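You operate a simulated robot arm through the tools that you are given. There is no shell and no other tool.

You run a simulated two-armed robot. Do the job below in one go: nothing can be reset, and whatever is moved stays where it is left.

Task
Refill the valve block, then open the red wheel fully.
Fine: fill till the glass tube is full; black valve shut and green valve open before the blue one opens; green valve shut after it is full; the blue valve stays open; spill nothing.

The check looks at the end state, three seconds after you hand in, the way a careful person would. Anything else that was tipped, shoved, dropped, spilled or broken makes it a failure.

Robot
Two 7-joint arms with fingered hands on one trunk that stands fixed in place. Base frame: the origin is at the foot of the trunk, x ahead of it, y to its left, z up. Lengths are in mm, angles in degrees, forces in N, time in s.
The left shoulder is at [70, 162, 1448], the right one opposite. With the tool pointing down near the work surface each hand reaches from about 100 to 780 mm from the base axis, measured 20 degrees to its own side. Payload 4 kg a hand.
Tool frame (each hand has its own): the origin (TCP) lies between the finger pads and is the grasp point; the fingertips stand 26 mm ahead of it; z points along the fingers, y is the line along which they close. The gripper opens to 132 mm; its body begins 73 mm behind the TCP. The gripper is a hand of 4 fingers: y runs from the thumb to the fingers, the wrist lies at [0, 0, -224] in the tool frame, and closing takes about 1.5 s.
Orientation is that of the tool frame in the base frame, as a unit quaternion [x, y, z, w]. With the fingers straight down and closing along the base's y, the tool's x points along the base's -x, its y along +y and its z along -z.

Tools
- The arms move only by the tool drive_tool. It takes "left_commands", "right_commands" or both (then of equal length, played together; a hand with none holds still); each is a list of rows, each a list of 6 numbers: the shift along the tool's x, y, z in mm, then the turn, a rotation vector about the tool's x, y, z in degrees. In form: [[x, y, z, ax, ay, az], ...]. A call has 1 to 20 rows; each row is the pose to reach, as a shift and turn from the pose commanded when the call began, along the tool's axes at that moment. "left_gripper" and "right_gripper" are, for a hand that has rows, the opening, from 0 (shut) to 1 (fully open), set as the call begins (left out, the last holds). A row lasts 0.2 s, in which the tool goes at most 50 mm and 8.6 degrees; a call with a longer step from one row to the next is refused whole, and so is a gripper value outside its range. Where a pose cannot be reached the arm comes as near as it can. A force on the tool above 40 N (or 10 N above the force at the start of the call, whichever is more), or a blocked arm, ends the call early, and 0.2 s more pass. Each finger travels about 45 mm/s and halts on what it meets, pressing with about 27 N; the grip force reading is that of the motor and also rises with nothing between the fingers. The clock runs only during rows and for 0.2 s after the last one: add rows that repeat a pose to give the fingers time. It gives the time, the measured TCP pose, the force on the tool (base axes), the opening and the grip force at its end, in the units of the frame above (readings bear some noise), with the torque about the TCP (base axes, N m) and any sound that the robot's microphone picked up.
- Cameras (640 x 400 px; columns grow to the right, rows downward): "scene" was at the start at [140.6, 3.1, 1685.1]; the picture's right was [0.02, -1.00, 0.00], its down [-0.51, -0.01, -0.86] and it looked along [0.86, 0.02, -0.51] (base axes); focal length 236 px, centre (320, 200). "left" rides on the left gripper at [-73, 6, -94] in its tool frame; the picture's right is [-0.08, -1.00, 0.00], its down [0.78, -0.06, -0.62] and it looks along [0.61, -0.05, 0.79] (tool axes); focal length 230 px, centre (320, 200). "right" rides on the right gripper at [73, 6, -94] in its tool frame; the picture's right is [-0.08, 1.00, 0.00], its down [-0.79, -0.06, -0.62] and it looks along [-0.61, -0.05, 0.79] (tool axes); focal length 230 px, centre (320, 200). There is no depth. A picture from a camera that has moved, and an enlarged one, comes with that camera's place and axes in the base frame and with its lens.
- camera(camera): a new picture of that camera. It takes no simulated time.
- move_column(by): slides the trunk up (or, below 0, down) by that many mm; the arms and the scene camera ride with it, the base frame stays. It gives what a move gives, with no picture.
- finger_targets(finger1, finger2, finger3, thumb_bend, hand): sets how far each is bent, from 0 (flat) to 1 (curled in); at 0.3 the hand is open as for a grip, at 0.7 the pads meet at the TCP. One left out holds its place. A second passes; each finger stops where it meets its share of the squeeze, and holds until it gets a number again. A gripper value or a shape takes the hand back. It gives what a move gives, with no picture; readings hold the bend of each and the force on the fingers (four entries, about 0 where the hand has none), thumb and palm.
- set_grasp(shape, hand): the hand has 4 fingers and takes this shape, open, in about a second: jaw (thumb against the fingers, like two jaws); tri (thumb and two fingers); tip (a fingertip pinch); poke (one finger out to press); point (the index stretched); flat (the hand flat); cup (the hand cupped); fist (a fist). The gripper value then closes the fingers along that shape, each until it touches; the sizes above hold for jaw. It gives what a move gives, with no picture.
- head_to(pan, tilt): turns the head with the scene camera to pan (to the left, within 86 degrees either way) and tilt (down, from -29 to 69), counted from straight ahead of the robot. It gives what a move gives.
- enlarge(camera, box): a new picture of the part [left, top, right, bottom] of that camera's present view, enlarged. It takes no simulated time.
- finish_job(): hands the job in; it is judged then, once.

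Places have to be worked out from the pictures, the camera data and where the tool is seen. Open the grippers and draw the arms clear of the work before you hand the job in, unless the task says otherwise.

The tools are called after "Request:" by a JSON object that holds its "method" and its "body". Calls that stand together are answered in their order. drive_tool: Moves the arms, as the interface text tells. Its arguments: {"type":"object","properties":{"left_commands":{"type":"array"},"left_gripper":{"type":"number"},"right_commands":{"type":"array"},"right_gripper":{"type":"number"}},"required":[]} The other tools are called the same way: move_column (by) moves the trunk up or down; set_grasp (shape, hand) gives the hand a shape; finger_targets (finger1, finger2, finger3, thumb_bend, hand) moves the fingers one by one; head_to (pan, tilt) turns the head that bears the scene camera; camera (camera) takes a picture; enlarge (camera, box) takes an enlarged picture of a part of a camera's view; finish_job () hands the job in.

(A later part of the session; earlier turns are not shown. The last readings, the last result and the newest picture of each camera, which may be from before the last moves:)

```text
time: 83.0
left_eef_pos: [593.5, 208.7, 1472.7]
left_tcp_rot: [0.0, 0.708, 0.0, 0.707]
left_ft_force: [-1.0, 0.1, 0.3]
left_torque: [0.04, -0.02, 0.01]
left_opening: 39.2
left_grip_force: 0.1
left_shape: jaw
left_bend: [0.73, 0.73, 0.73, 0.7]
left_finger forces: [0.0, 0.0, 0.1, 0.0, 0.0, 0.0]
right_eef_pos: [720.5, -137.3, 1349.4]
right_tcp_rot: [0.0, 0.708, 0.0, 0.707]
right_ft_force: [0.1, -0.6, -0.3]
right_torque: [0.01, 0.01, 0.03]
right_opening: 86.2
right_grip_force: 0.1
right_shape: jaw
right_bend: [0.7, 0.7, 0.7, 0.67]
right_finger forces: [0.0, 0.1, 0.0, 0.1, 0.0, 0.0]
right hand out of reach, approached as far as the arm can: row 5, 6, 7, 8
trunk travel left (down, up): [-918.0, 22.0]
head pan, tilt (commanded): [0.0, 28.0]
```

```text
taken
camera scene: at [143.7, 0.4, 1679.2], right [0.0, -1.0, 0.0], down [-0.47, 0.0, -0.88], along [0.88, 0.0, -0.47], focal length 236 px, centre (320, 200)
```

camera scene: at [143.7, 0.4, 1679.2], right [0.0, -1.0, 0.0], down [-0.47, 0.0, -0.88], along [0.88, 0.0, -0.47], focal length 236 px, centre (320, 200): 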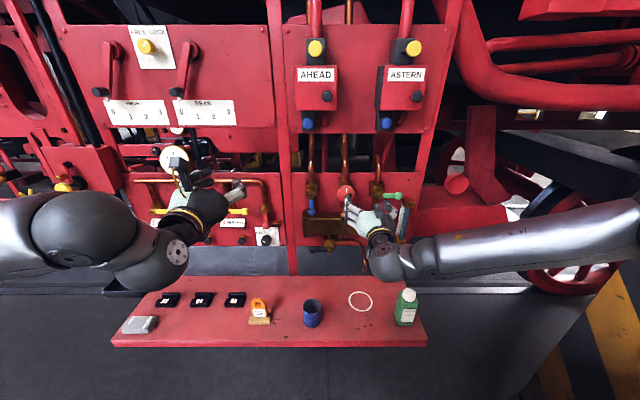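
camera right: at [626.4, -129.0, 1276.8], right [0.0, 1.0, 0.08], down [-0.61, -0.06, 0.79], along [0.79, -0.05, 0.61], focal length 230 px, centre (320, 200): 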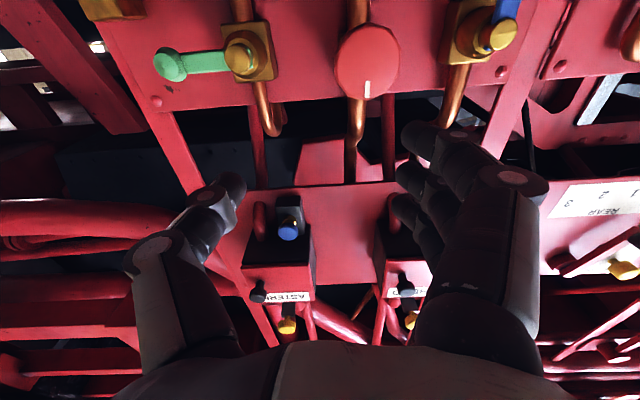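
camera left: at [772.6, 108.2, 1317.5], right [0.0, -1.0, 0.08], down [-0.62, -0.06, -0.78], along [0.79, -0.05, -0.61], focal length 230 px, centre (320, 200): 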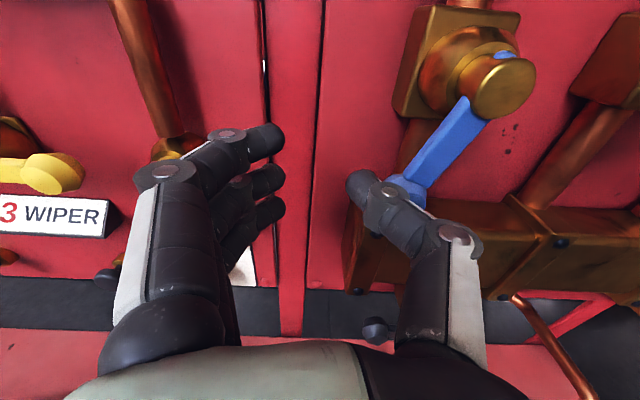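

It stalls where the arm is too folded (wrist only ~440 mm from the shoulder). Farther forward the arm is straighter, so I go forward first to x ~832 (fingertips short of the knob), then slide left toward y -86.

Request:
{"method": "drive_tool", "body": {"right_commands": [[5, -10, 30, 0, 0, 0], [15, -10, 60, 0, 0, 0], [25, -10, 90, 0, 0, 0], [33, -5, 110, 0, 0, 0], [33, 15, 110, 0, 0, 0], [33, 35, 110, 0, 0, 0], [33, 51, 110, 0, 0, 0], [33, 51, 110, 0, 0, 0]]}}

Request:
{"method": "camera", "body": {"camera": "right"}}

Request:
{"method": "enlarge", "body": {"camera": "scene", "box": [280, 140, 420, 250]}}

```text
time: 84.8
left_eef_pos: [590.4, 208.3, 1474.4]
left_tcp_rot: [0.0, 0.707, 0.001, 0.707]
left_ft_force: [0.1, 0.9, 0.4]
left_torque: [0.03, -0.02, -0.04]
left_opening: 39.3
left_grip_force: 0.1
left_shape: jaw
left_bend: [0.73, 0.73, 0.73, 0.7]
left_finger forces: [0.1, 0.0, 0.0, 0.0, 0.0, 0.0]
right_eef_pos: [770.1, -150.3, 1372.5]
right_tcp_rot: [0.0, 0.707, 0.0, 0.708]
right_ft_force: [0.2, 0.8, -0.8]
right_torque: [-0.02, 0.0, -0.03]
right_opening: 86.1
right_grip_force: 0.0
right_shape: jaw
right_bend: [0.7, 0.7, 0.7, 0.67]
right_finger forces: [0.0, 0.0, 0.1, 0.0, 0.0, 0.0]
right hand out of reach, approached as far as the arm can: row 1, 2, 3, 4, 5, 6, 7, 8
trunk travel left (down, up): [-918.0, 22.0]
head pan, tilt (commanded): [0.0, 28.0]
```

```text
taken
camera right: at [675.4, -144.0, 1298.4], right [0.0, 1.0, 0.08], down [-0.62, -0.06, 0.78], along [0.79, -0.05, 0.62], focal length 230 px, centre (320, 200)
```

right: 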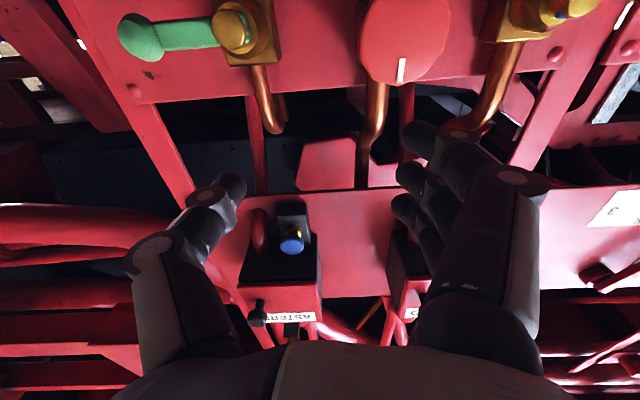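

```text
3.64 times, centred on (350, 195) of scene
camera zoom: at [141.7, 1.7, 1679.4], right [0.0, -1.0, 0.0], down [-0.47, 0.0, -0.88], along [0.88, 0.0, -0.47], focal length 858 px, centre (211, 218)
```

zoom: 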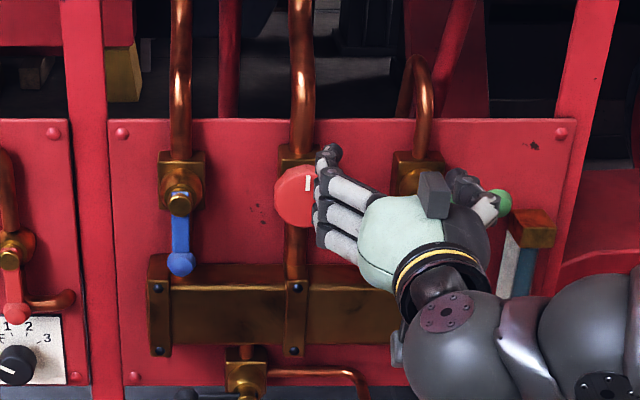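

The right arm is stuck in an elbow-out posture. The left arm earlier crossed the centre fine after pitching up from a hands-down pose close to the body, so I'll bring the right hand back to such a hands-down pose at (380, -150, 1520) and re-approach the same way.

Request:
{"method": "drive_tool", "body": {"right_commands": [[-30, 0, -35, 0, 0, 0], [-62, 0, -72, 0, 0, 0], [-95, 0, -108, 0, 0, 0], [-125, 0, -145, 0, 0, 0], [-140, 0, -170, 0, 8.2, 0], [-143, 0, -190, 0, 16.4, 0], [-146, 0, -210, 0, 24.6, 0], [-148, 0, -230, 0, 32.8, 0], [-150, 0, -250, 0, 41, 0], [-150, 0, -270, 0, 49.2, 0], [-150, 0, -290, 0, 57.4, 0], [-150, 0, -310, 0, 65.6, 0], [-150, 0, -330, 0, 73.8, 0], [-150, 0, -350, 0, 82, 0], [-150, 0, -370, 0, 90, 0], [-150, 0, -390, 0, 90, 0]]}}

Request:
{"method": "camera", "body": {"camera": "scene"}}

```text
time: 88.2
left_eef_pos: [590.2, 208.5, 1473.7]
left_tcp_rot: [-0.001, 0.707, -0.001, 0.707]
left_ft_force: [-0.7, 0.1, -0.6]
left_torque: [0.0, 0.02, 0.03]
left_opening: 39.2
left_grip_force: 0.0
left_shape: jaw
left_bend: [0.73, 0.73, 0.73, 0.7]
left_finger forces: [0.0, 0.1, 0.1, 0.0, 0.0, 0.1]
right_eef_pos: [354.3, -171.7, 1485.6]
right_tcp_rot: [0.0, 1.0, 0.004, 0.002]
right_ft_force: [0.3, 0.2, -0.2]
right_torque: [0.04, -0.02, 0.0]
right_opening: 86.3
right_grip_force: 0.1
right_shape: jaw
right_bend: [0.7, 0.7, 0.7, 0.67]
right_finger forces: [0.0, 0.0, 0.0, 0.1, 0.0, 0.0]
right hand out of reach, approached as far as the arm can: row 13, 14, 15, 16
trunk travel left (down, up): [-918.0, 22.0]
head pan, tilt (commanded): [0.0, 28.0]
```

```text
taken
camera scene: at [141.2, 1.7, 1679.4], right [0.0, -1.0, 0.0], down [-0.47, 0.0, -0.88], along [0.88, 0.0, -0.47], focal length 236 px, centre (320, 200)
```

scene: 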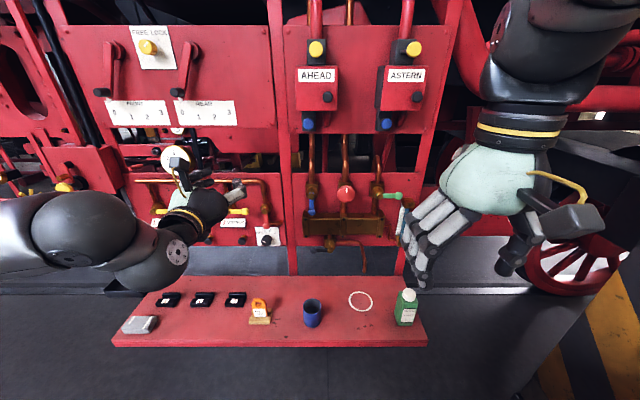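

Hand is down at (354, -172, 1486). Now I pitch it forward while moving toward the centre line, mirroring the path that worked for the left arm, ending at about (640, -70, 1335).

Request:
{"method": "drive_tool", "body": {"right_commands": [[-20, 10, 13, 0, -7.5, 0], [-42, 20, 26, 0, -15, 0], [-64, 30, 39, 0, -22.5, 0], [-88, 40, 52, 0, -30, 0], [-112, 50, 65, 0, -37.5, 0], [-136, 60, 78, 0, -45, 0], [-160, 70, 91, 0, -52.5, 0], [-186, 80, 104, 0, -60, 0], [-212, 88, 117, 0, -67.5, 0], [-238, 94, 130, 0, -75, 0], [-264, 99, 141, 0, -82.5, 0], [-290, 102, 150, 0, -90, 0]]}}

Request:
{"method": "camera", "body": {"camera": "scene"}}

```text
time: 90.8
left_eef_pos: [592.1, 206.9, 1474.4]
left_tcp_rot: [0.0, 0.708, 0.0, 0.706]
left_ft_force: [-0.4, -1.4, -0.9]
left_torque: [-0.01, -0.01, 0.02]
left_opening: 39.1
left_grip_force: 0.0
left_shape: jaw
left_bend: [0.73, 0.73, 0.73, 0.7]
left_finger forces: [0.1, 0.1, 0.1, 0.0, 0.0, 0.0]
right_eef_pos: [629.1, -157.2, 1381.7]
right_tcp_rot: [-0.001, 0.707, 0.002, 0.707]
right_ft_force: [0.0, 0.4, 0.3]
right_torque: [0.01, -0.03, 0.04]
right_opening: 86.1
right_grip_force: 0.0
right_shape: jaw
right_bend: [0.7, 0.7, 0.7, 0.67]
right_finger forces: [0.1, 0.0, 0.1, 0.0, 0.0, 0.0]
right hand out of reach, approached as far as the arm can: row 6, 7, 8, 9, 10, 11, 12
trunk travel left (down, up): [-918.0, 22.0]
head pan, tilt (commanded): [0.0, 28.0]
```

```text
taken
camera scene: at [142.8, 0.7, 1679.3], right [0.0, -1.0, 0.0], down [-0.47, 0.0, -0.88], along [0.88, 0.0, -0.47], focal length 236 px, centre (320, 200)
```

scene: 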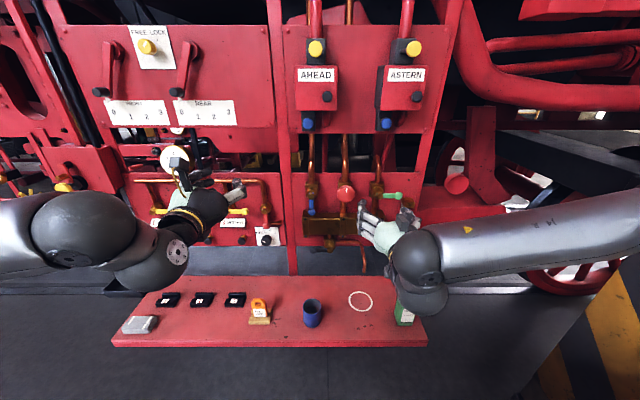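

The two hands aren't mirror images (thumb is on the same side), so the left arm at roll 0 is the better one for crossing to y -86. I park the right hand out to the right and swing the left hand in front of the wheel's area.

Request:
{"method": "drive_tool", "body": {"right_commands": [[0, -25, -15, 0, 0, 0], [0, -50, -30, 0, 0, 0], [0, -80, -45, 0, 0, 0], [0, -110, -60, 0, 0, 0], [0, -140, -80, 0, 0, 0], [0, -170, -100, 0, 0, 0], [0, -195, -110, 0, 0, 0], [0, -195, -110, 0, 0, 0], [0, -195, -110, 0, 0, 0]], "left_commands": [[10, 0, 10, 0, 0, 0], [25, -15, 20, 0, 0, 0], [45, -38, 32, 0, 0, 0], [65, -65, 45, 0, 0, 0], [87, -95, 60, 0, 0, 0], [108, -125, 75, 0, 0, 0], [130, -155, 90, 0, 0, 0], [145, -183, 102, 0, 0, 0], [154, -207, 110, 0, 0, 0]], "left_gripper": 0.65}}

Request:
{"method": "camera", "body": {"camera": "scene"}}

Request:
{"method": "camera", "body": {"camera": "left"}}

```text
time: 92.8
left_eef_pos: [700.1, -2.4, 1318.3]
left_tcp_rot: [0.001, 0.708, 0.0, 0.706]
left_ft_force: [0.2, 0.2, -0.1]
left_torque: [-0.02, 0.03, 0.01]
left_opening: 85.5
left_grip_force: 0.1
left_shape: jaw
left_bend: [0.7, 0.7, 0.7, 0.67]
left_finger forces: [0.0, 0.1, 0.1, 0.0, 0.0, 0.1]
right_eef_pos: [527.0, -341.8, 1337.5]
right_tcp_rot: [0.002, 0.704, -0.001, 0.71]
right_ft_force: [-0.1, 0.2, -0.5]
right_torque: [-0.02, -0.03, 0.02]
right_opening: 86.0
right_grip_force: 0.1
right_shape: jaw
right_bend: [0.7, 0.7, 0.7, 0.67]
right_finger forces: [0.0, 0.0, 0.0, 0.0, 0.0, 0.0]
right hand out of reach, approached as far as the arm can: row 4, 5, 6, 7, 8, 9
trunk travel left (down, up): [-918.0, 22.0]
head pan, tilt (commanded): [0.0, 28.0]
```

```text
taken
camera scene: at [143.1, 0.0, 1679.3], right [0.0, -1.0, 0.0], down [-0.47, 0.0, -0.88], along [0.88, 0.0, -0.47], focal length 236 px, centre (320, 200)
```

scene: 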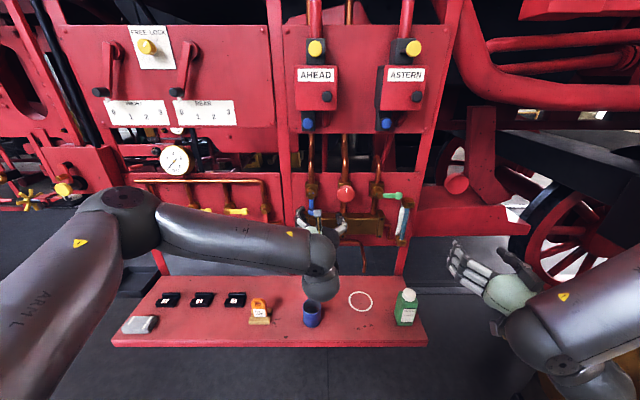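

```text
taken
camera left: at [606.3, 2.9, 1392.7], right [0.0, -1.0, 0.08], down [-0.62, -0.06, -0.78], along [0.79, -0.05, -0.62], focal length 230 px, centre (320, 200)
```

left: 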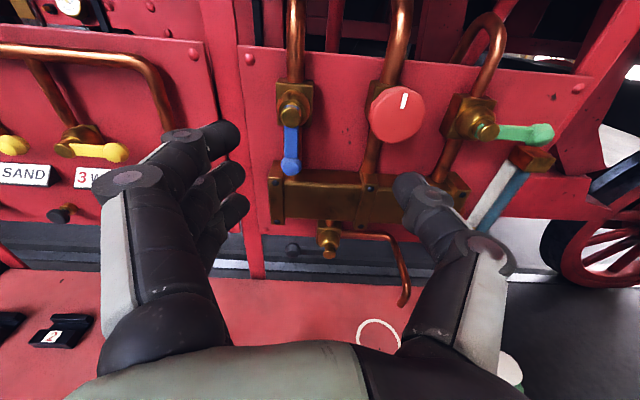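

The left hand reaches the middle easily. I continue to (770, -86, 1316), facing the wheel.

Request:
{"method": "drive_tool", "body": {"left_commands": [[0, -22, 15, 0, 0, 0], [0, -44, 35, 0, 0, 0], [1, -66, 55, 0, 0, 0], [2, -84, 70, 0, 0, 0], [2, -84, 70, 0, 0, 0]]}}

Request:
{"method": "camera", "body": {"camera": "left"}}

```text
time: 94.0
left_eef_pos: [773.0, -83.2, 1317.9]
left_tcp_rot: [-0.001, 0.707, 0.0, 0.707]
left_ft_force: [0.1, -0.2, -0.6]
left_torque: [0.02, 0.03, -0.01]
left_opening: 85.6
left_grip_force: 0.1
left_shape: jaw
left_bend: [0.7, 0.7, 0.7, 0.67]
left_finger forces: [0.0, 0.0, 0.0, 0.0, 0.1, 0.1]
right_eef_pos: [526.6, -341.5, 1336.8]
right_tcp_rot: [0.002, 0.704, -0.001, 0.711]
right_ft_force: [-0.1, 1.0, 0.4]
right_torque: [-0.01, 0.03, -0.03]
right_opening: 86.3
right_grip_force: 0.0
right_shape: jaw
right_bend: [0.7, 0.7, 0.7, 0.67]
right_finger forces: [0.0, 0.0, 0.1, 0.0, 0.0, 0.0]
trunk travel left (down, up): [-918.0, 22.0]
head pan, tilt (commanded): [0.0, 28.0]
```

```text
taken
camera left: at [677.2, -77.4, 1391.4], right [0.0, -1.0, 0.08], down [-0.62, -0.06, -0.78], along [0.79, -0.05, -0.62], focal length 230 px, centre (320, 200)
```

left: 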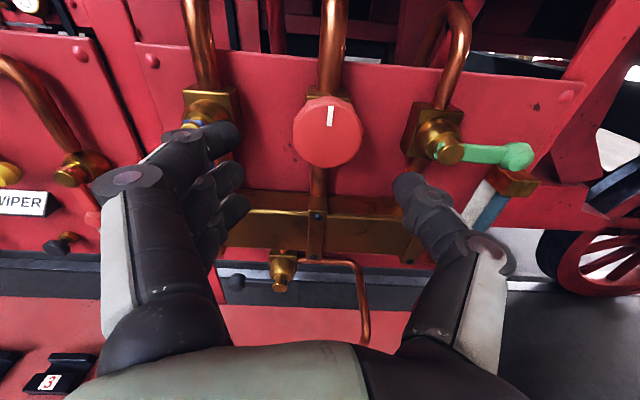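

In position: knob centre now measures (871, -88, 1314), radius ~29. Standing off at x ~828, I test how far the left hand can roll counter-clockwise (negative).

Request:
{"method": "drive_tool", "body": {"left_commands": [[1, -2, 20, 0, 0, 0], [2, -4, 40, 0, 0, 0], [3, -5, 55, 0, 0, -8], [3, -5, 55, 0, 0, -16], [3, -5, 55, 0, 0, -24], [3, -5, 55, 0, 0, -32], [3, -5, 55, 0, 0, -40], [3, -5, 55, 0, 0, -48], [3, -5, 55, 0, 0, -56], [3, -5, 55, 0, 0, -64], [3, -5, 55, 0, 0, -72], [3, -5, 55, 0, 0, -80], [3, -5, 55, 0, 0, -88], [3, -5, 55, 0, 0, -96], [3, -5, 55, 0, 0, -104]]}}

Request:
{"method": "camera", "body": {"camera": "left"}}

Request:
{"method": "camera", "body": {"camera": "scene"}}

```text
time: 97.2
left_eef_pos: [826.0, -88.0, 1315.7]
left_tcp_rot: [0.558, -0.435, 0.558, -0.435]
left_ft_force: [-0.2, -0.4, 0.7]
left_torque: [-0.01, 0.0, -0.01]
left_opening: 85.7
left_grip_force: 0.0
left_shape: jaw
left_bend: [0.7, 0.7, 0.7, 0.67]
left_finger forces: [0.0, 0.0, 0.1, 0.1, 0.0, 0.0]
right_eef_pos: [525.5, -343.3, 1338.6]
right_tcp_rot: [0.002, 0.705, -0.002, 0.71]
right_ft_force: [0.2, 0.1, 0.9]
right_torque: [-0.02, 0.0, 0.01]
right_opening: 86.2
right_grip_force: 0.0
right_shape: jaw
right_bend: [0.7, 0.7, 0.7, 0.67]
right_finger forces: [0.0, 0.0, 0.1, 0.0, 0.0, 0.1]
trunk travel left (down, up): [-918.0, 22.0]
head pan, tilt (commanded): [0.0, 28.0]
```

```text
taken
camera left: at [730.8, -18.2, 1292.0], right [0.0, 0.32, 0.95], down [-0.62, -0.75, 0.25], along [0.79, -0.58, 0.2], focal length 230 px, centre (320, 200)
```

left: 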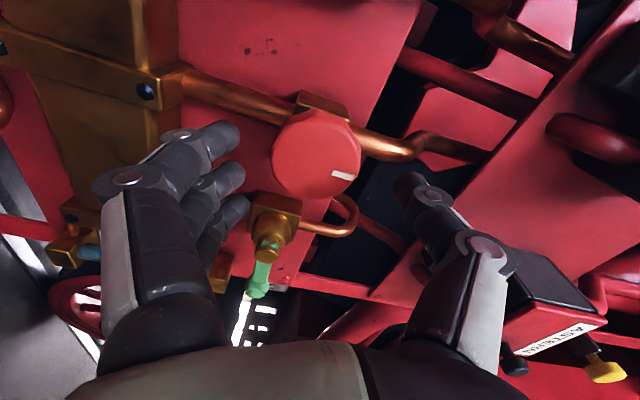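

```text
taken
camera scene: at [142.1, 1.4, 1679.4], right [0.0, -1.0, 0.0], down [-0.47, 0.0, -0.88], along [0.88, 0.0, -0.47], focal length 236 px, centre (320, 200)
```

scene: 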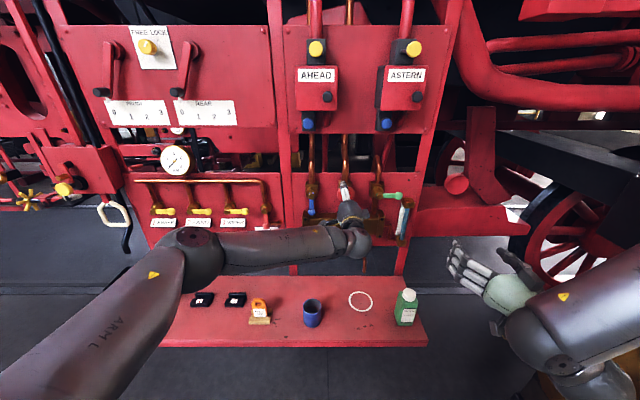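

Roll of -104 degrees is reachable. I roll back through 0 to +40 to set up a long counter-clockwise stroke.

Request:
{"method": "drive_tool", "body": {"left_commands": [[0, 0, 0, 0, 0, 8], [0, 0, 0, 0, 0, 16], [0, 0, 0, 0, 0, 24], [0, 0, 0, 0, 0, 32], [0, 0, 0, 0, 0, 40], [0, 0, 0, 0, 0, 48], [0, 0, 0, 0, 0, 56], [0, 0, 0, 0, 0, 64], [0, 0, 0, 0, 0, 72], [0, 0, 0, 0, 0, 80], [0, 0, 0, 0, 0, 88], [0, 0, 0, 0, 0, 96], [0, 0, 0, 0, 0, 104], [0, 0, 0, 0, 0, 112], [0, 0, 0, 0, 0, 120], [0, 0, 0, 0, 0, 128], [0, 0, 0, 0, 0, 136], [0, 0, 0, 0, 0, 144]]}}

Request:
{"method": "camera", "body": {"camera": "left"}}

```text
time: 101.0
left_eef_pos: [826.7, -87.2, 1315.1]
left_tcp_rot: [0.242, 0.664, 0.242, 0.664]
left_ft_force: [-0.4, 0.9, 0.7]
left_torque: [-0.01, -0.02, -0.01]
left_opening: 85.3
left_grip_force: 0.0
left_shape: jaw
left_bend: [0.7, 0.7, 0.7, 0.67]
left_finger forces: [0.0, 0.1, 0.0, 0.1, 0.0, 0.1]
right_eef_pos: [526.2, -343.6, 1338.2]
right_tcp_rot: [0.002, 0.704, -0.002, 0.71]
right_ft_force: [0.9, -0.2, -0.3]
right_torque: [-0.02, -0.01, 0.01]
right_opening: 85.8
right_grip_force: 0.1
right_shape: jaw
right_bend: [0.7, 0.7, 0.7, 0.67]
right_finger forces: [0.1, 0.0, 0.0, 0.1, 0.0, 0.1]
trunk travel left (down, up): [-918.0, 22.0]
head pan, tilt (commanded): [0.0, 28.0]
```

```text
taken
camera left: at [731.5, -130.5, 1373.6], right [0.0, -0.81, -0.58], down [-0.62, 0.46, -0.64], along [0.79, 0.36, -0.5], focal length 230 px, centre (320, 200)
```

left: 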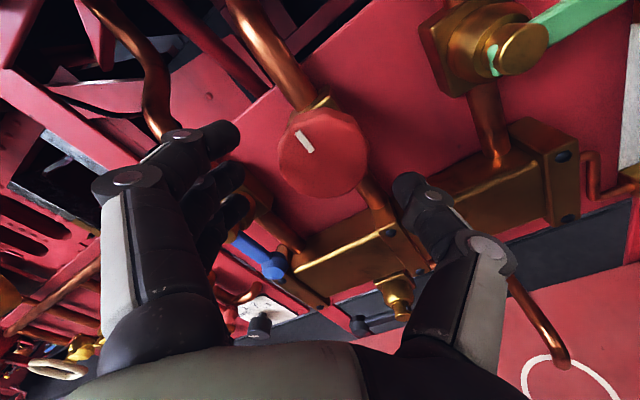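

+40 works too. I move forward 38 mm so the fingertips surround the knob's rim, watching for any contact.

Request:
{"method": "drive_tool", "body": {"left_commands": [[-1, -1, 15, 0, 0, 0], [-1, -1, 28, 0, 0, 0], [-1, -1, 37, 0, 0, 0], [-1, -1, 37, 0, 0, 0]]}}

Request:
{"method": "camera", "body": {"camera": "left"}}

Request:
{"method": "enlarge", "body": {"camera": "scene", "box": [300, 140, 400, 220]}}

```text
time: 102.0
left_eef_pos: [862.7, -88.8, 1316.6]
left_tcp_rot: [0.242, 0.664, 0.241, 0.665]
left_ft_force: [0.1, 0.4, 0.3]
left_torque: [0.0, 0.01, 0.02]
left_opening: 85.6
left_grip_force: 0.1
left_shape: jaw
left_bend: [0.7, 0.7, 0.7, 0.67]
left_finger forces: [0.0, 0.0, 0.0, 0.1, 0.1, 0.0]
right_eef_pos: [525.2, -341.7, 1337.9]
right_tcp_rot: [0.002, 0.704, -0.001, 0.71]
right_ft_force: [-0.1, 0.1, -0.4]
right_torque: [-0.01, 0.04, 0.01]
right_opening: 86.0
right_grip_force: 0.0
right_shape: jaw
right_bend: [0.7, 0.7, 0.7, 0.67]
right_finger forces: [0.1, 0.1, 0.0, 0.0, 0.1, 0.0]
trunk travel left (down, up): [-918.0, 22.0]
head pan, tilt (commanded): [0.0, 28.0]
```

```text
taken
camera left: at [768.4, -131.1, 1376.0], right [0.0, -0.81, -0.58], down [-0.62, 0.46, -0.64], along [0.79, 0.36, -0.5], focal length 230 px, centre (320, 200)
```

left: 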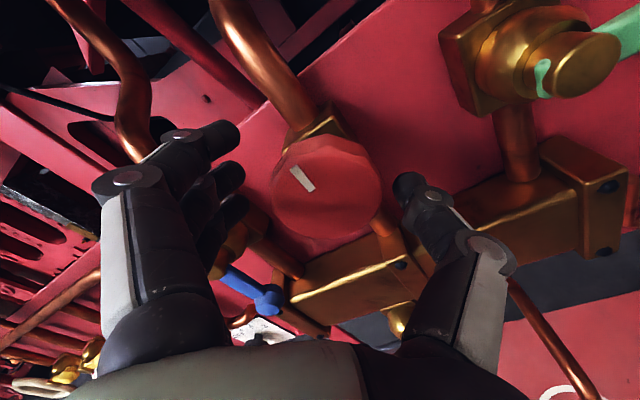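

```text
5.00 times, centred on (350, 180) of scene
camera zoom: at [141.6, 1.0, 1679.4], right [0.0, -1.0, 0.0], down [-0.47, 0.0, -0.88], along [0.88, 0.0, -0.47], focal length 1180 px, centre (170, 300)
```

zoom: 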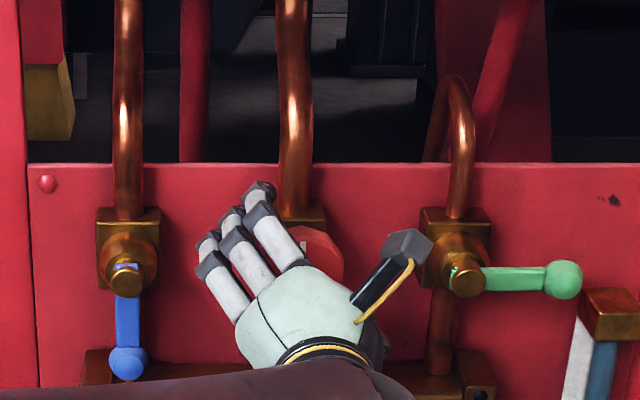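

The knob is centred at the TCP. I close the jaw onto the rim.

Request:
{"method": "drive_tool", "body": {"left_commands": [[0, 0, 0, 0, 0, 0], [0, 0, 0, 0, 0, 0], [0, 0, 0, 0, 0, 0], [0, 0, 0, 0, 0, 0], [0, 0, 0, 0, 0, 0]], "left_gripper": 0}}

Request:
{"method": "camera", "body": {"camera": "left"}}

```text
time: 103.2
left_eef_pos: [864.0, -89.6, 1316.1]
left_tcp_rot: [0.242, 0.664, 0.242, 0.665]
left_ft_force: [2.0, 0.4, 1.0]
left_torque: [0.08, 0.05, -0.05]
left_opening: 47.2
left_grip_force: 26.9
left_shape: jaw
left_bend: [0.73, 0.74, 0.73, 0.7]
left_finger forces: [8.1, 8.1, 8.3, 0.0, 24.6, 0.0]
right_eef_pos: [526.9, -341.3, 1338.2]
right_tcp_rot: [0.002, 0.704, -0.001, 0.71]
right_ft_force: [-0.3, -0.6, 0.7]
right_torque: [-0.01, -0.04, -0.02]
right_opening: 86.3
right_grip_force: 0.0
right_shape: jaw
right_bend: [0.7, 0.7, 0.7, 0.67]
right_finger forces: [0.0, 0.1, 0.0, 0.0, 0.0, 0.0]
trunk travel left (down, up): [-918.0, 22.0]
head pan, tilt (commanded): [0.0, 28.0]
```

```text
taken
camera left: at [769.1, -131.0, 1375.8], right [0.0, -0.81, -0.58], down [-0.62, 0.46, -0.64], along [0.79, 0.36, -0.5], focal length 230 px, centre (320, 200)
```

left: 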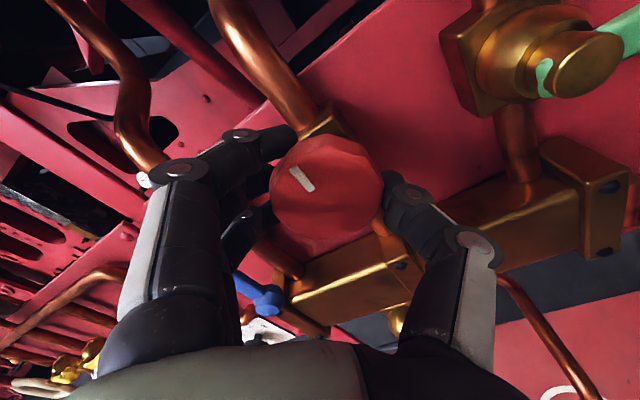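

A solid grip: three fingers 8 N each against the thumb's 25 N. I turn counter-clockwise 24 degrees as a first test.

Request:
{"method": "drive_tool", "body": {"left_commands": [[0, 0, 0, 0, 0, -8], [0, 0, 0, 0, 0, -16], [0, 0, 0, 0, 0, -24]]}}

Request:
{"method": "camera", "body": {"camera": "left"}}

Request:
{"method": "enlarge", "body": {"camera": "scene", "box": [300, 140, 400, 220]}}

```text
time: 104.0
left_eef_pos: [862.3, -87.0, 1316.5]
left_tcp_rot: [0.098, 0.701, 0.096, 0.7]
left_ft_force: [3.9, 1.9, 0.0]
left_torque: [0.14, 0.0, -0.06]
left_opening: 47.4
left_grip_force: 27.2
left_shape: jaw
left_bend: [0.73, 0.74, 0.73, 0.7]
left_finger forces: [8.8, 8.7, 8.7, 0.0, 24.7, 0.0]
right_eef_pos: [525.5, -341.8, 1337.2]
right_tcp_rot: [0.002, 0.704, -0.002, 0.71]
right_ft_force: [-0.1, -0.3, 0.4]
right_torque: [-0.03, 0.02, -0.05]
right_opening: 86.1
right_grip_force: 0.0
right_shape: jaw
right_bend: [0.7, 0.7, 0.7, 0.67]
right_finger forces: [0.0, 0.1, 0.1, 0.0, 0.0, 0.0]
trunk travel left (down, up): [-918.0, 22.0]
head pan, tilt (commanded): [0.0, 28.0]
```

```text
taken
camera left: at [769.2, -101.8, 1387.1], right [0.0, -0.98, -0.2], down [-0.62, 0.16, -0.77], along [0.79, 0.12, -0.6], focal length 230 px, centre (320, 200)
```

left: 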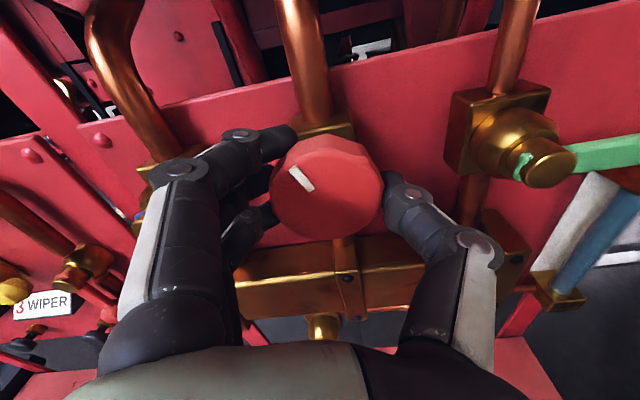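

```text
5.00 times, centred on (350, 180) of scene
camera zoom: at [142.5, 2.1, 1679.4], right [0.0, -1.0, 0.0], down [-0.47, 0.0, -0.88], along [0.88, 0.0, -0.47], focal length 1180 px, centre (170, 300)
```

zoom: 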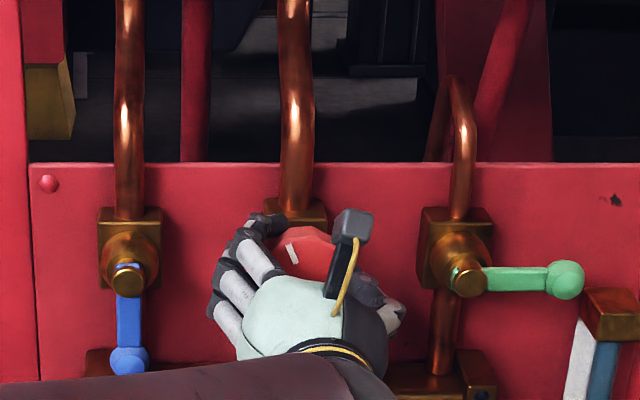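

The white mark turns with the hand with little torque (0.14 N m). I continue counter-clockwise another 80 degrees.

Request:
{"method": "drive_tool", "body": {"left_commands": [[0, 0, 0, 0, 0, -8], [0, 0, 0, 0, 0, -16], [0, 0, 0, 0, 0, -24], [0, 0, 0, 0, 0, -32], [0, 0, 0, 0, 0, -40], [0, 0, 0, 0, 0, -48], [0, 0, 0, 0, 0, -56], [0, 0, 0, 0, 0, -64], [0, 0, 0, 0, 0, -72], [0, 0, 0, 0, 0, -80]]}}

Request:
{"method": "camera", "body": {"camera": "left"}}

```text
time: 106.2
left_eef_pos: [865.3, -88.2, 1312.8]
left_tcp_rot: [-0.376, 0.6, -0.375, 0.598]
left_ft_force: [-0.9, 7.4, -11.2]
left_torque: [0.12, 0.12, 0.07]
left_opening: 46.2
left_grip_force: 27.5
left_shape: jaw
left_bend: [0.73, 0.73, 0.73, 0.71]
left_finger forces: [9.6, 9.9, 9.6, 0.0, 21.8, 0.1]
right_eef_pos: [527.5, -339.9, 1338.7]
right_tcp_rot: [0.001, 0.705, -0.002, 0.71]
right_ft_force: [-0.4, -0.2, 0.0]
right_torque: [0.01, -0.02, -0.03]
right_opening: 86.1
right_grip_force: 0.1
right_shape: jaw
right_bend: [0.7, 0.7, 0.7, 0.67]
right_finger forces: [0.0, 0.1, 0.0, 0.0, 0.0, 0.1]
trunk travel left (down, up): [-918.0, 22.0]
head pan, tilt (commanded): [0.0, 28.0]
```

```text
taken
camera left: at [770.1, -20.1, 1340.2], right [0.0, -0.36, 0.93], down [-0.62, -0.73, -0.28], along [0.79, -0.57, -0.23], focal length 230 px, centre (320, 200)
```

left: 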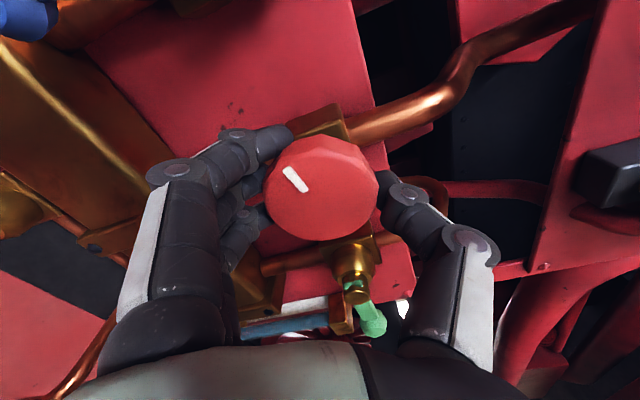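

Wheel has turned about 104 degrees, still gripped. I correct a small axis offset and go on counter-clockwise.

Request:
{"method": "drive_tool", "body": {"left_commands": [[0, 1.5, 0, 0, 0, -8], [-0.5, 3, 0, 0, 0, -16], [-0.5, 3, 0, 0, 0, -24], [-0.5, 3, 0, 0, 0, -32], [-0.5, 3, 0, 0, 0, -40], [-0.5, 3, 0, 0, 0, -48], [-0.5, 3, 0, 0, 0, -56]]}}

Request:
{"method": "camera", "body": {"camera": "left"}}

Request:
{"method": "enlarge", "body": {"camera": "scene", "box": [300, 140, 400, 220]}}

```text
time: 107.8
left_eef_pos: [866.5, -87.0, 1310.8]
left_tcp_rot: [0.613, -0.354, 0.612, -0.353]
left_ft_force: [7.0, 0.0, -5.0]
left_torque: [0.9, 0.03, 0.04]
left_opening: 44.9
left_grip_force: 26.5
left_shape: jaw
left_bend: [0.73, 0.73, 0.73, 0.71]
left_finger forces: [12.3, 9.5, 8.3, 0.0, 21.0, 0.0]
right_eef_pos: [529.0, -342.5, 1337.1]
right_tcp_rot: [0.003, 0.705, -0.002, 0.709]
right_ft_force: [0.4, 0.1, -1.2]
right_torque: [-0.01, 0.0, 0.03]
right_opening: 86.1
right_grip_force: 0.0
right_shape: jaw
right_bend: [0.7, 0.7, 0.7, 0.67]
right_finger forces: [0.0, 0.1, 0.0, 0.1, 0.0, 0.0]
trunk travel left (down, up): [-918.0, 22.0]
head pan, tilt (commanded): [0.0, 28.0]
```

```text
taken
camera left: at [771.0, -26.8, 1268.9], right [0.0, 0.57, 0.82], down [-0.61, -0.65, 0.45], along [0.79, -0.51, 0.35], focal length 230 px, centre (320, 200)
```

left: 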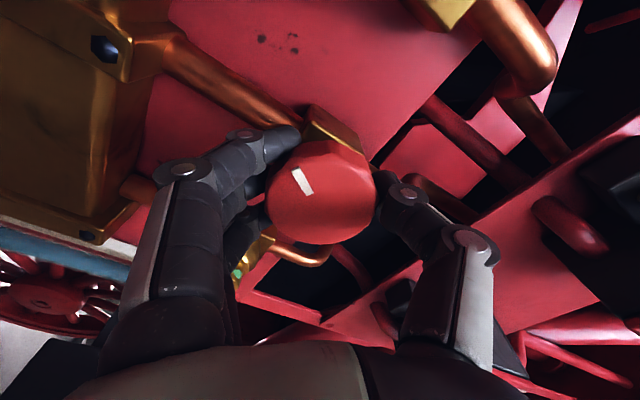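

```text
5.00 times, centred on (350, 180) of scene
camera zoom: at [145.7, 1.1, 1679.0], right [0.0, -1.0, 0.0], down [-0.47, 0.0, -0.88], along [0.88, 0.0, -0.47], focal length 1180 px, centre (170, 300)
```

zoom: 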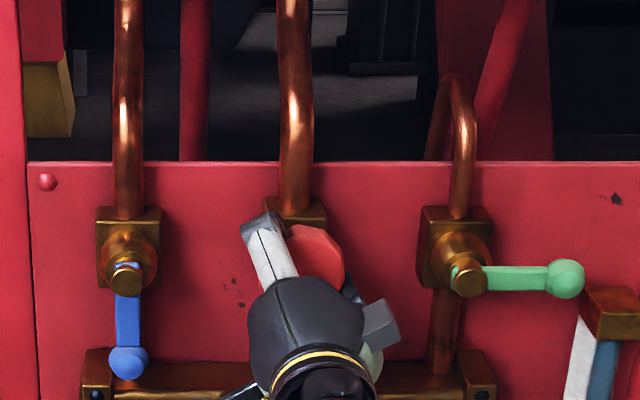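

Torque rose to 0.9 N m after ~150 degrees, and the hand slipped a little on the knob: either the wheel's stop or a finger obstruction. I release, back off and look at the mark.

Request:
{"method": "drive_tool", "body": {"left_commands": [[0, 0, 0, 0, 0, 0], [0, 0, 0, 0, 0, 0], [0, 0, 0, 0, 0, 0], [0, 0, -20, 0, 0, 0], [0, 0, -40, 0, 0, 0], [0, 0, -60, 0, 0, 0]], "left_gripper": 0.65}}

Request:
{"method": "camera", "body": {"camera": "left"}}

Request:
{"method": "enlarge", "body": {"camera": "scene", "box": [320, 165, 380, 215]}}

```text
time: 109.2
left_eef_pos: [804.1, -88.2, 1310.8]
left_tcp_rot: [0.612, -0.354, 0.612, -0.354]
left_ft_force: [0.0, -0.8, 0.1]
left_torque: [-0.01, 0.04, 0.0]
left_opening: 85.4
left_grip_force: 0.1
left_shape: jaw
left_bend: [0.7, 0.7, 0.7, 0.67]
left_finger forces: [0.0, 0.0, 0.0, 0.1, 0.1, 0.0]
right_eef_pos: [526.6, -342.2, 1338.8]
right_tcp_rot: [0.003, 0.704, -0.002, 0.71]
right_ft_force: [-0.4, 0.5, 0.2]
right_torque: [-0.01, 0.02, 0.02]
right_opening: 86.0
right_grip_force: 0.0
right_shape: jaw
right_bend: [0.7, 0.7, 0.7, 0.67]
right_finger forces: [0.0, 0.0, 0.0, 0.0, 0.0, 0.1]
trunk travel left (down, up): [-918.0, 22.0]
head pan, tilt (commanded): [0.0, 28.0]
```

```text
taken
camera left: at [707.9, -28.7, 1270.3], right [0.0, 0.57, 0.82], down [-0.62, -0.65, 0.45], along [0.79, -0.51, 0.35], focal length 230 px, centre (320, 200)
```

left: 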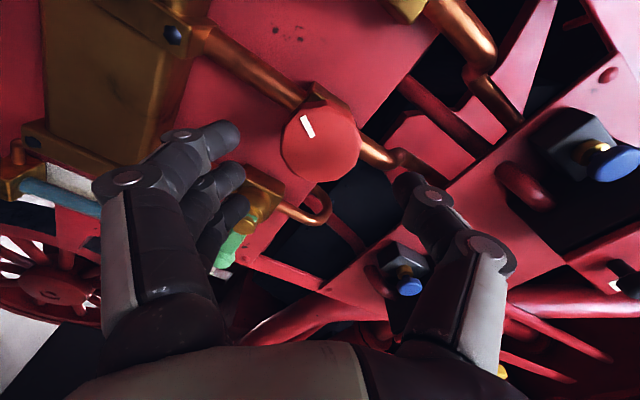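

```text
8.00 times, centred on (350, 190) of scene
camera zoom: at [141.9, 1.2, 1679.4], right [0.0, -1.0, 0.0], down [-0.47, 0.0, -0.88], along [0.88, 0.0, -0.47], focal length 1888 px, centre (80, 280)
```

zoom: 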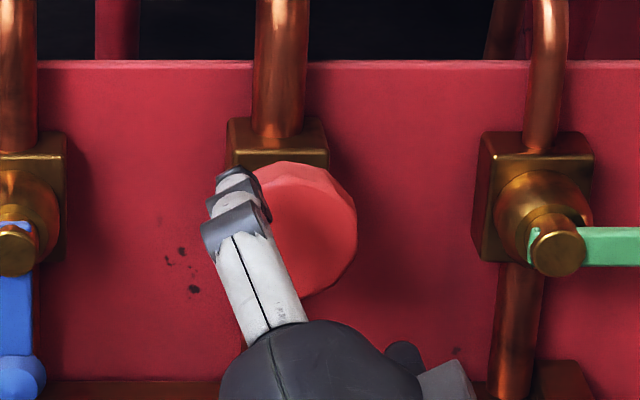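

The mark now points nearly straight down (~160 degrees turned), so it followed the hand. I roll the hand back to +40 for another stroke.

Request:
{"method": "drive_tool", "body": {"left_commands": [[0, 0, 0, 0, 0, 8], [0, 0, 0, 0, 0, 16], [0, 0, 0, 0, 0, 24], [0, 0, 0, 0, 0, 32], [0, 0, 0, 0, 0, 40], [0, 0, 0, 0, 0, 48], [0, 0, 0, 0, 0, 56], [0, 0, 0, 0, 0, 64], [0, 0, 0, 0, 0, 72], [0, 0, 0, 0, 0, 80], [0, 0, 0, 0, 0, 88], [0, 0, 0, 0, 0, 96], [0, 0, 0, 0, 0, 104], [0, 0, 0, 0, 0, 112], [0, 0, 0, 0, 0, 120], [0, 0, 0, 0, 0, 128], [0, 0, 0, 0, 0, 136], [0, 0, 0, 0, 0, 144], [0, 0, 0, 0, 0, 152], [0, 0, 0, 0, 0, 160]]}}

Request:
{"method": "camera", "body": {"camera": "left"}}

Request:
{"method": "enlarge", "body": {"camera": "scene", "box": [320, 165, 380, 215]}}

```text
time: 113.4
left_eef_pos: [802.8, -87.8, 1311.2]
left_tcp_rot: [0.243, 0.664, 0.241, 0.664]
left_ft_force: [0.3, 0.7, 0.0]
left_torque: [0.0, -0.01, -0.01]
left_opening: 85.6
left_grip_force: 0.1
left_shape: jaw
left_bend: [0.7, 0.7, 0.7, 0.67]
left_finger forces: [0.0, 0.0, 0.1, 0.0, 0.0, 0.0]
right_eef_pos: [524.2, -343.4, 1337.6]
right_tcp_rot: [0.002, 0.704, -0.001, 0.71]
right_ft_force: [-1.3, 0.3, 0.9]
right_torque: [-0.02, 0.02, 0.03]
right_opening: 86.1
right_grip_force: 0.1
right_shape: jaw
right_bend: [0.7, 0.7, 0.7, 0.67]
right_finger forces: [0.0, 0.0, 0.1, 0.0, 0.0, 0.0]
trunk travel left (down, up): [-918.0, 22.0]
head pan, tilt (commanded): [0.0, 28.0]
```

```text
taken
camera left: at [707.9, -130.8, 1372.1], right [0.0, -0.81, -0.58], down [-0.62, 0.46, -0.64], along [0.79, 0.36, -0.5], focal length 230 px, centre (320, 200)
```

left: 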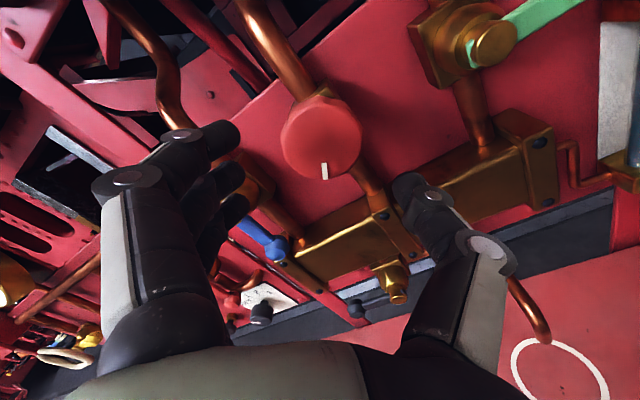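

```text
8.00 times, centred on (350, 190) of scene
camera zoom: at [141.6, 0.7, 1679.4], right [0.0, -1.0, 0.0], down [-0.47, 0.0, -0.88], along [0.88, 0.0, -0.47], focal length 1888 px, centre (80, 280)
```

zoom: 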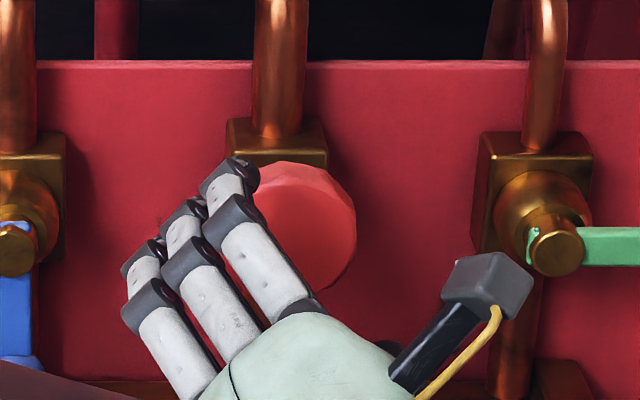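

The mark sits at about 152 degrees counter-clockwise. I regrip at +40 roll and test whether it will turn further or is against its stop.

Request:
{"method": "drive_tool", "body": {"left_commands": [[-2, 1, 25, 0, 0, 0], [-3.5, 1.5, 45, 0, 0, 0], [-3.5, 1.5, 62, 0, 0, 0], [-3.5, 1.5, 62, 0, 0, 0]]}}

Request:
{"method": "drive_tool", "body": {"left_commands": [[0, 0, 0, 0, 0, 0], [0, 0, 0, 0, 0, 0], [0, 0, 0, 0, 0, 0], [0, 0, 0, 0, 0, 0], [0, 0, 0, 0, 0, 0]], "left_gripper": 0}}

Request:
{"method": "camera", "body": {"camera": "left"}}

```text
time: 114.4
left_eef_pos: [865.9, -88.9, 1316.4]
left_tcp_rot: [0.242, 0.665, 0.241, 0.664]
left_ft_force: [-0.3, 0.2, -0.3]
left_torque: [-0.02, 0.03, -0.01]
left_opening: 85.5
left_grip_force: 0.0
left_shape: jaw
left_bend: [0.7, 0.7, 0.7, 0.67]
left_finger forces: [0.1, 0.0, 0.0, 0.0, 0.0, 0.1]
right_eef_pos: [525.8, -342.9, 1338.9]
right_tcp_rot: [0.003, 0.704, -0.002, 0.71]
right_ft_force: [0.8, -0.5, -0.3]
right_torque: [0.0, -0.02, -0.01]
right_opening: 85.9
right_grip_force: 0.0
right_shape: jaw
right_bend: [0.7, 0.7, 0.7, 0.67]
right_finger forces: [0.0, 0.1, 0.0, 0.1, 0.0, 0.0]
trunk travel left (down, up): [-918.0, 22.0]
head pan, tilt (commanded): [0.0, 28.0]
```

```text
time: 115.6
left_eef_pos: [866.1, -89.9, 1315.5]
left_tcp_rot: [0.242, 0.664, 0.242, 0.665]
left_ft_force: [4.4, -0.1, 1.4]
left_torque: [0.02, 0.03, -0.07]
left_opening: 45.5
left_grip_force: 27.2
left_shape: jaw
left_bend: [0.73, 0.73, 0.73, 0.7]
left_finger forces: [7.4, 7.1, 7.0, 0.0, 24.5, 0.0]
right_eef_pos: [527.6, -342.7, 1337.5]
right_tcp_rot: [0.002, 0.704, -0.002, 0.71]
right_ft_force: [-0.1, 0.2, 0.7]
right_torque: [0.0, 0.01, -0.04]
right_opening: 86.2
right_grip_force: 0.1
right_shape: jaw
right_bend: [0.7, 0.7, 0.7, 0.67]
right_finger forces: [0.1, 0.0, 0.0, 0.0, 0.1, 0.1]
trunk travel left (down, up): [-918.0, 22.0]
head pan, tilt (commanded): [0.0, 28.0]
```

```text
taken
camera left: at [771.1, -132.3, 1375.5], right [0.0, -0.81, -0.58], down [-0.62, 0.46, -0.64], along [0.79, 0.36, -0.5], focal length 230 px, centre (320, 200)
```

left: 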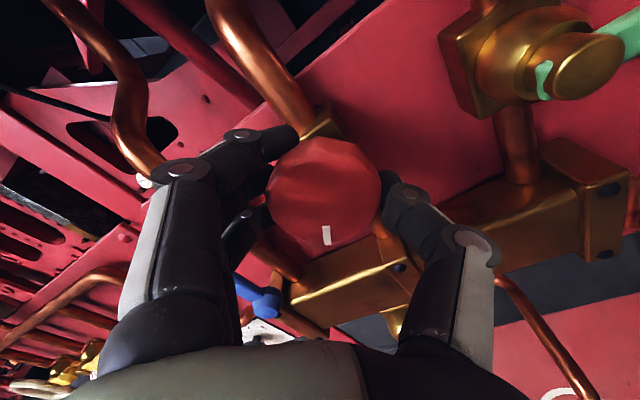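

The mark sits at (326, 235) in this picture. I turn counter-clockwise 24 degrees and compare its place in the hand's view and the torque.

Request:
{"method": "drive_tool", "body": {"left_commands": [[0, 0, 0, 0, 0, -8], [0, 0, 0, 0, 0, -16], [0, 0, 0, 0, 0, -24]]}}

Request:
{"method": "camera", "body": {"camera": "left"}}

```text
time: 116.4
left_eef_pos: [867.6, -90.9, 1319.3]
left_tcp_rot: [0.097, 0.698, 0.097, 0.703]
left_ft_force: [21.4, -7.6, 20.6]
left_torque: [1.12, -0.2, -0.22]
left_opening: 41.8
left_grip_force: 27.1
left_shape: jaw
left_bend: [0.73, 0.73, 0.73, 0.71]
left_finger forces: [20.6, 10.0, 9.1, 0.0, 20.8, 0.0]
right_eef_pos: [528.0, -343.6, 1337.7]
right_tcp_rot: [0.003, 0.705, -0.002, 0.71]
right_ft_force: [0.3, 0.2, -0.6]
right_torque: [-0.02, 0.02, 0.03]
right_opening: 85.8
right_grip_force: 0.0
right_shape: jaw
right_bend: [0.7, 0.7, 0.7, 0.67]
right_finger forces: [0.1, 0.0, 0.0, 0.0, 0.0, 0.1]
trunk travel left (down, up): [-918.0, 22.0]
head pan, tilt (commanded): [0.0, 28.0]
```

```text
taken
camera left: at [772.6, -105.4, 1390.4], right [0.0, -0.98, -0.2], down [-0.61, 0.15, -0.78], along [0.79, 0.12, -0.6], focal length 230 px, centre (320, 200)
```

left: 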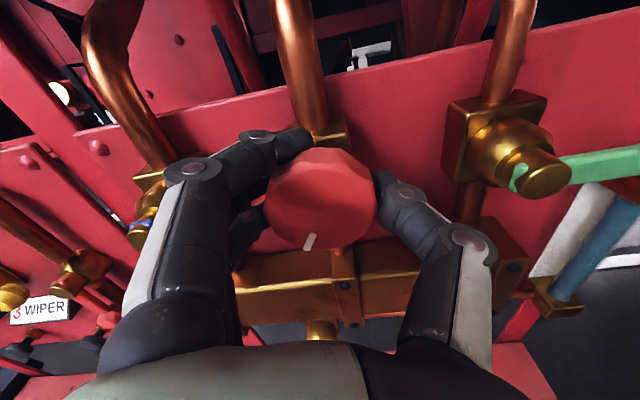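

The hand slipped on the knob (torque 1.1 N m against 0.14 before) while the mark stayed put: the wheel is at its open stop. I open the jaw and draw straight back.

Request:
{"method": "drive_tool", "body": {"left_commands": [[0, 0, 0, 0, 0, 0], [0, 0, 0, 0, 0, 0], [0, 0, 0, 0, 0, 0], [0, 0, -20, 0, 0, 0], [0, 0, -50, 0, 0, 0], [0, 0, -90, 0, 0, 0]], "left_gripper": 0.65}}

Request:
{"method": "camera", "body": {"camera": "left"}}

Request:
{"method": "enlarge", "body": {"camera": "left", "box": [260, 70, 400, 180]}}

```text
time: 117.8
left_eef_pos: [774.8, -88.4, 1316.8]
left_tcp_rot: [0.098, 0.7, 0.099, 0.7]
left_ft_force: [1.1, -0.6, 0.5]
left_torque: [0.02, 0.0, -0.01]
left_opening: 85.7
left_grip_force: 0.1
left_shape: jaw
left_bend: [0.7, 0.7, 0.7, 0.67]
left_finger forces: [0.1, 0.0, 0.0, 0.1, 0.1, 0.0]
right_eef_pos: [525.4, -342.4, 1339.2]
right_tcp_rot: [0.003, 0.704, -0.002, 0.71]
right_ft_force: [-0.1, 0.1, 0.5]
right_torque: [-0.01, 0.0, 0.01]
right_opening: 85.9
right_grip_force: 0.1
right_shape: jaw
right_bend: [0.7, 0.7, 0.7, 0.67]
right_finger forces: [0.0, 0.0, 0.0, 0.0, 0.1, 0.1]
trunk travel left (down, up): [-918.0, 22.0]
head pan, tilt (commanded): [0.0, 28.0]
```

```text
taken
camera left: at [679.9, -104.3, 1389.6], right [0.0, -0.98, -0.2], down [-0.62, 0.16, -0.77], along [0.79, 0.12, -0.6], focal length 230 px, centre (320, 200)
```

left: 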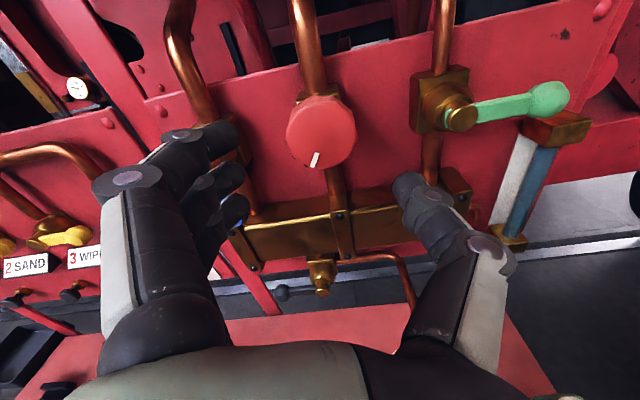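

```text
3.64 times, centred on (330, 125) of left
camera zoom: at [679.9, -104.3, 1389.6], right [0.0, -0.98, -0.2], down [-0.62, 0.16, -0.77], along [0.79, 0.12, -0.6], focal length 837 px, centre (284, 473)
```

zoom: 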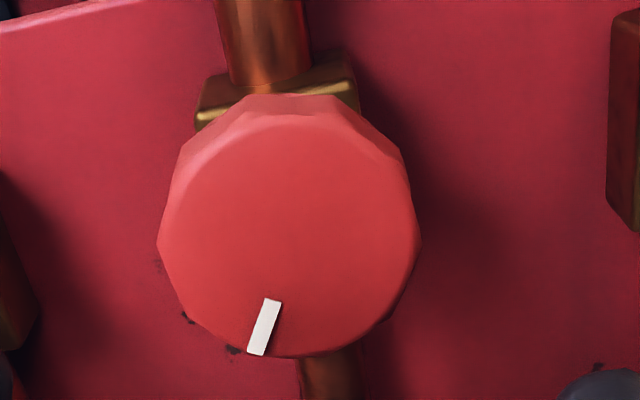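

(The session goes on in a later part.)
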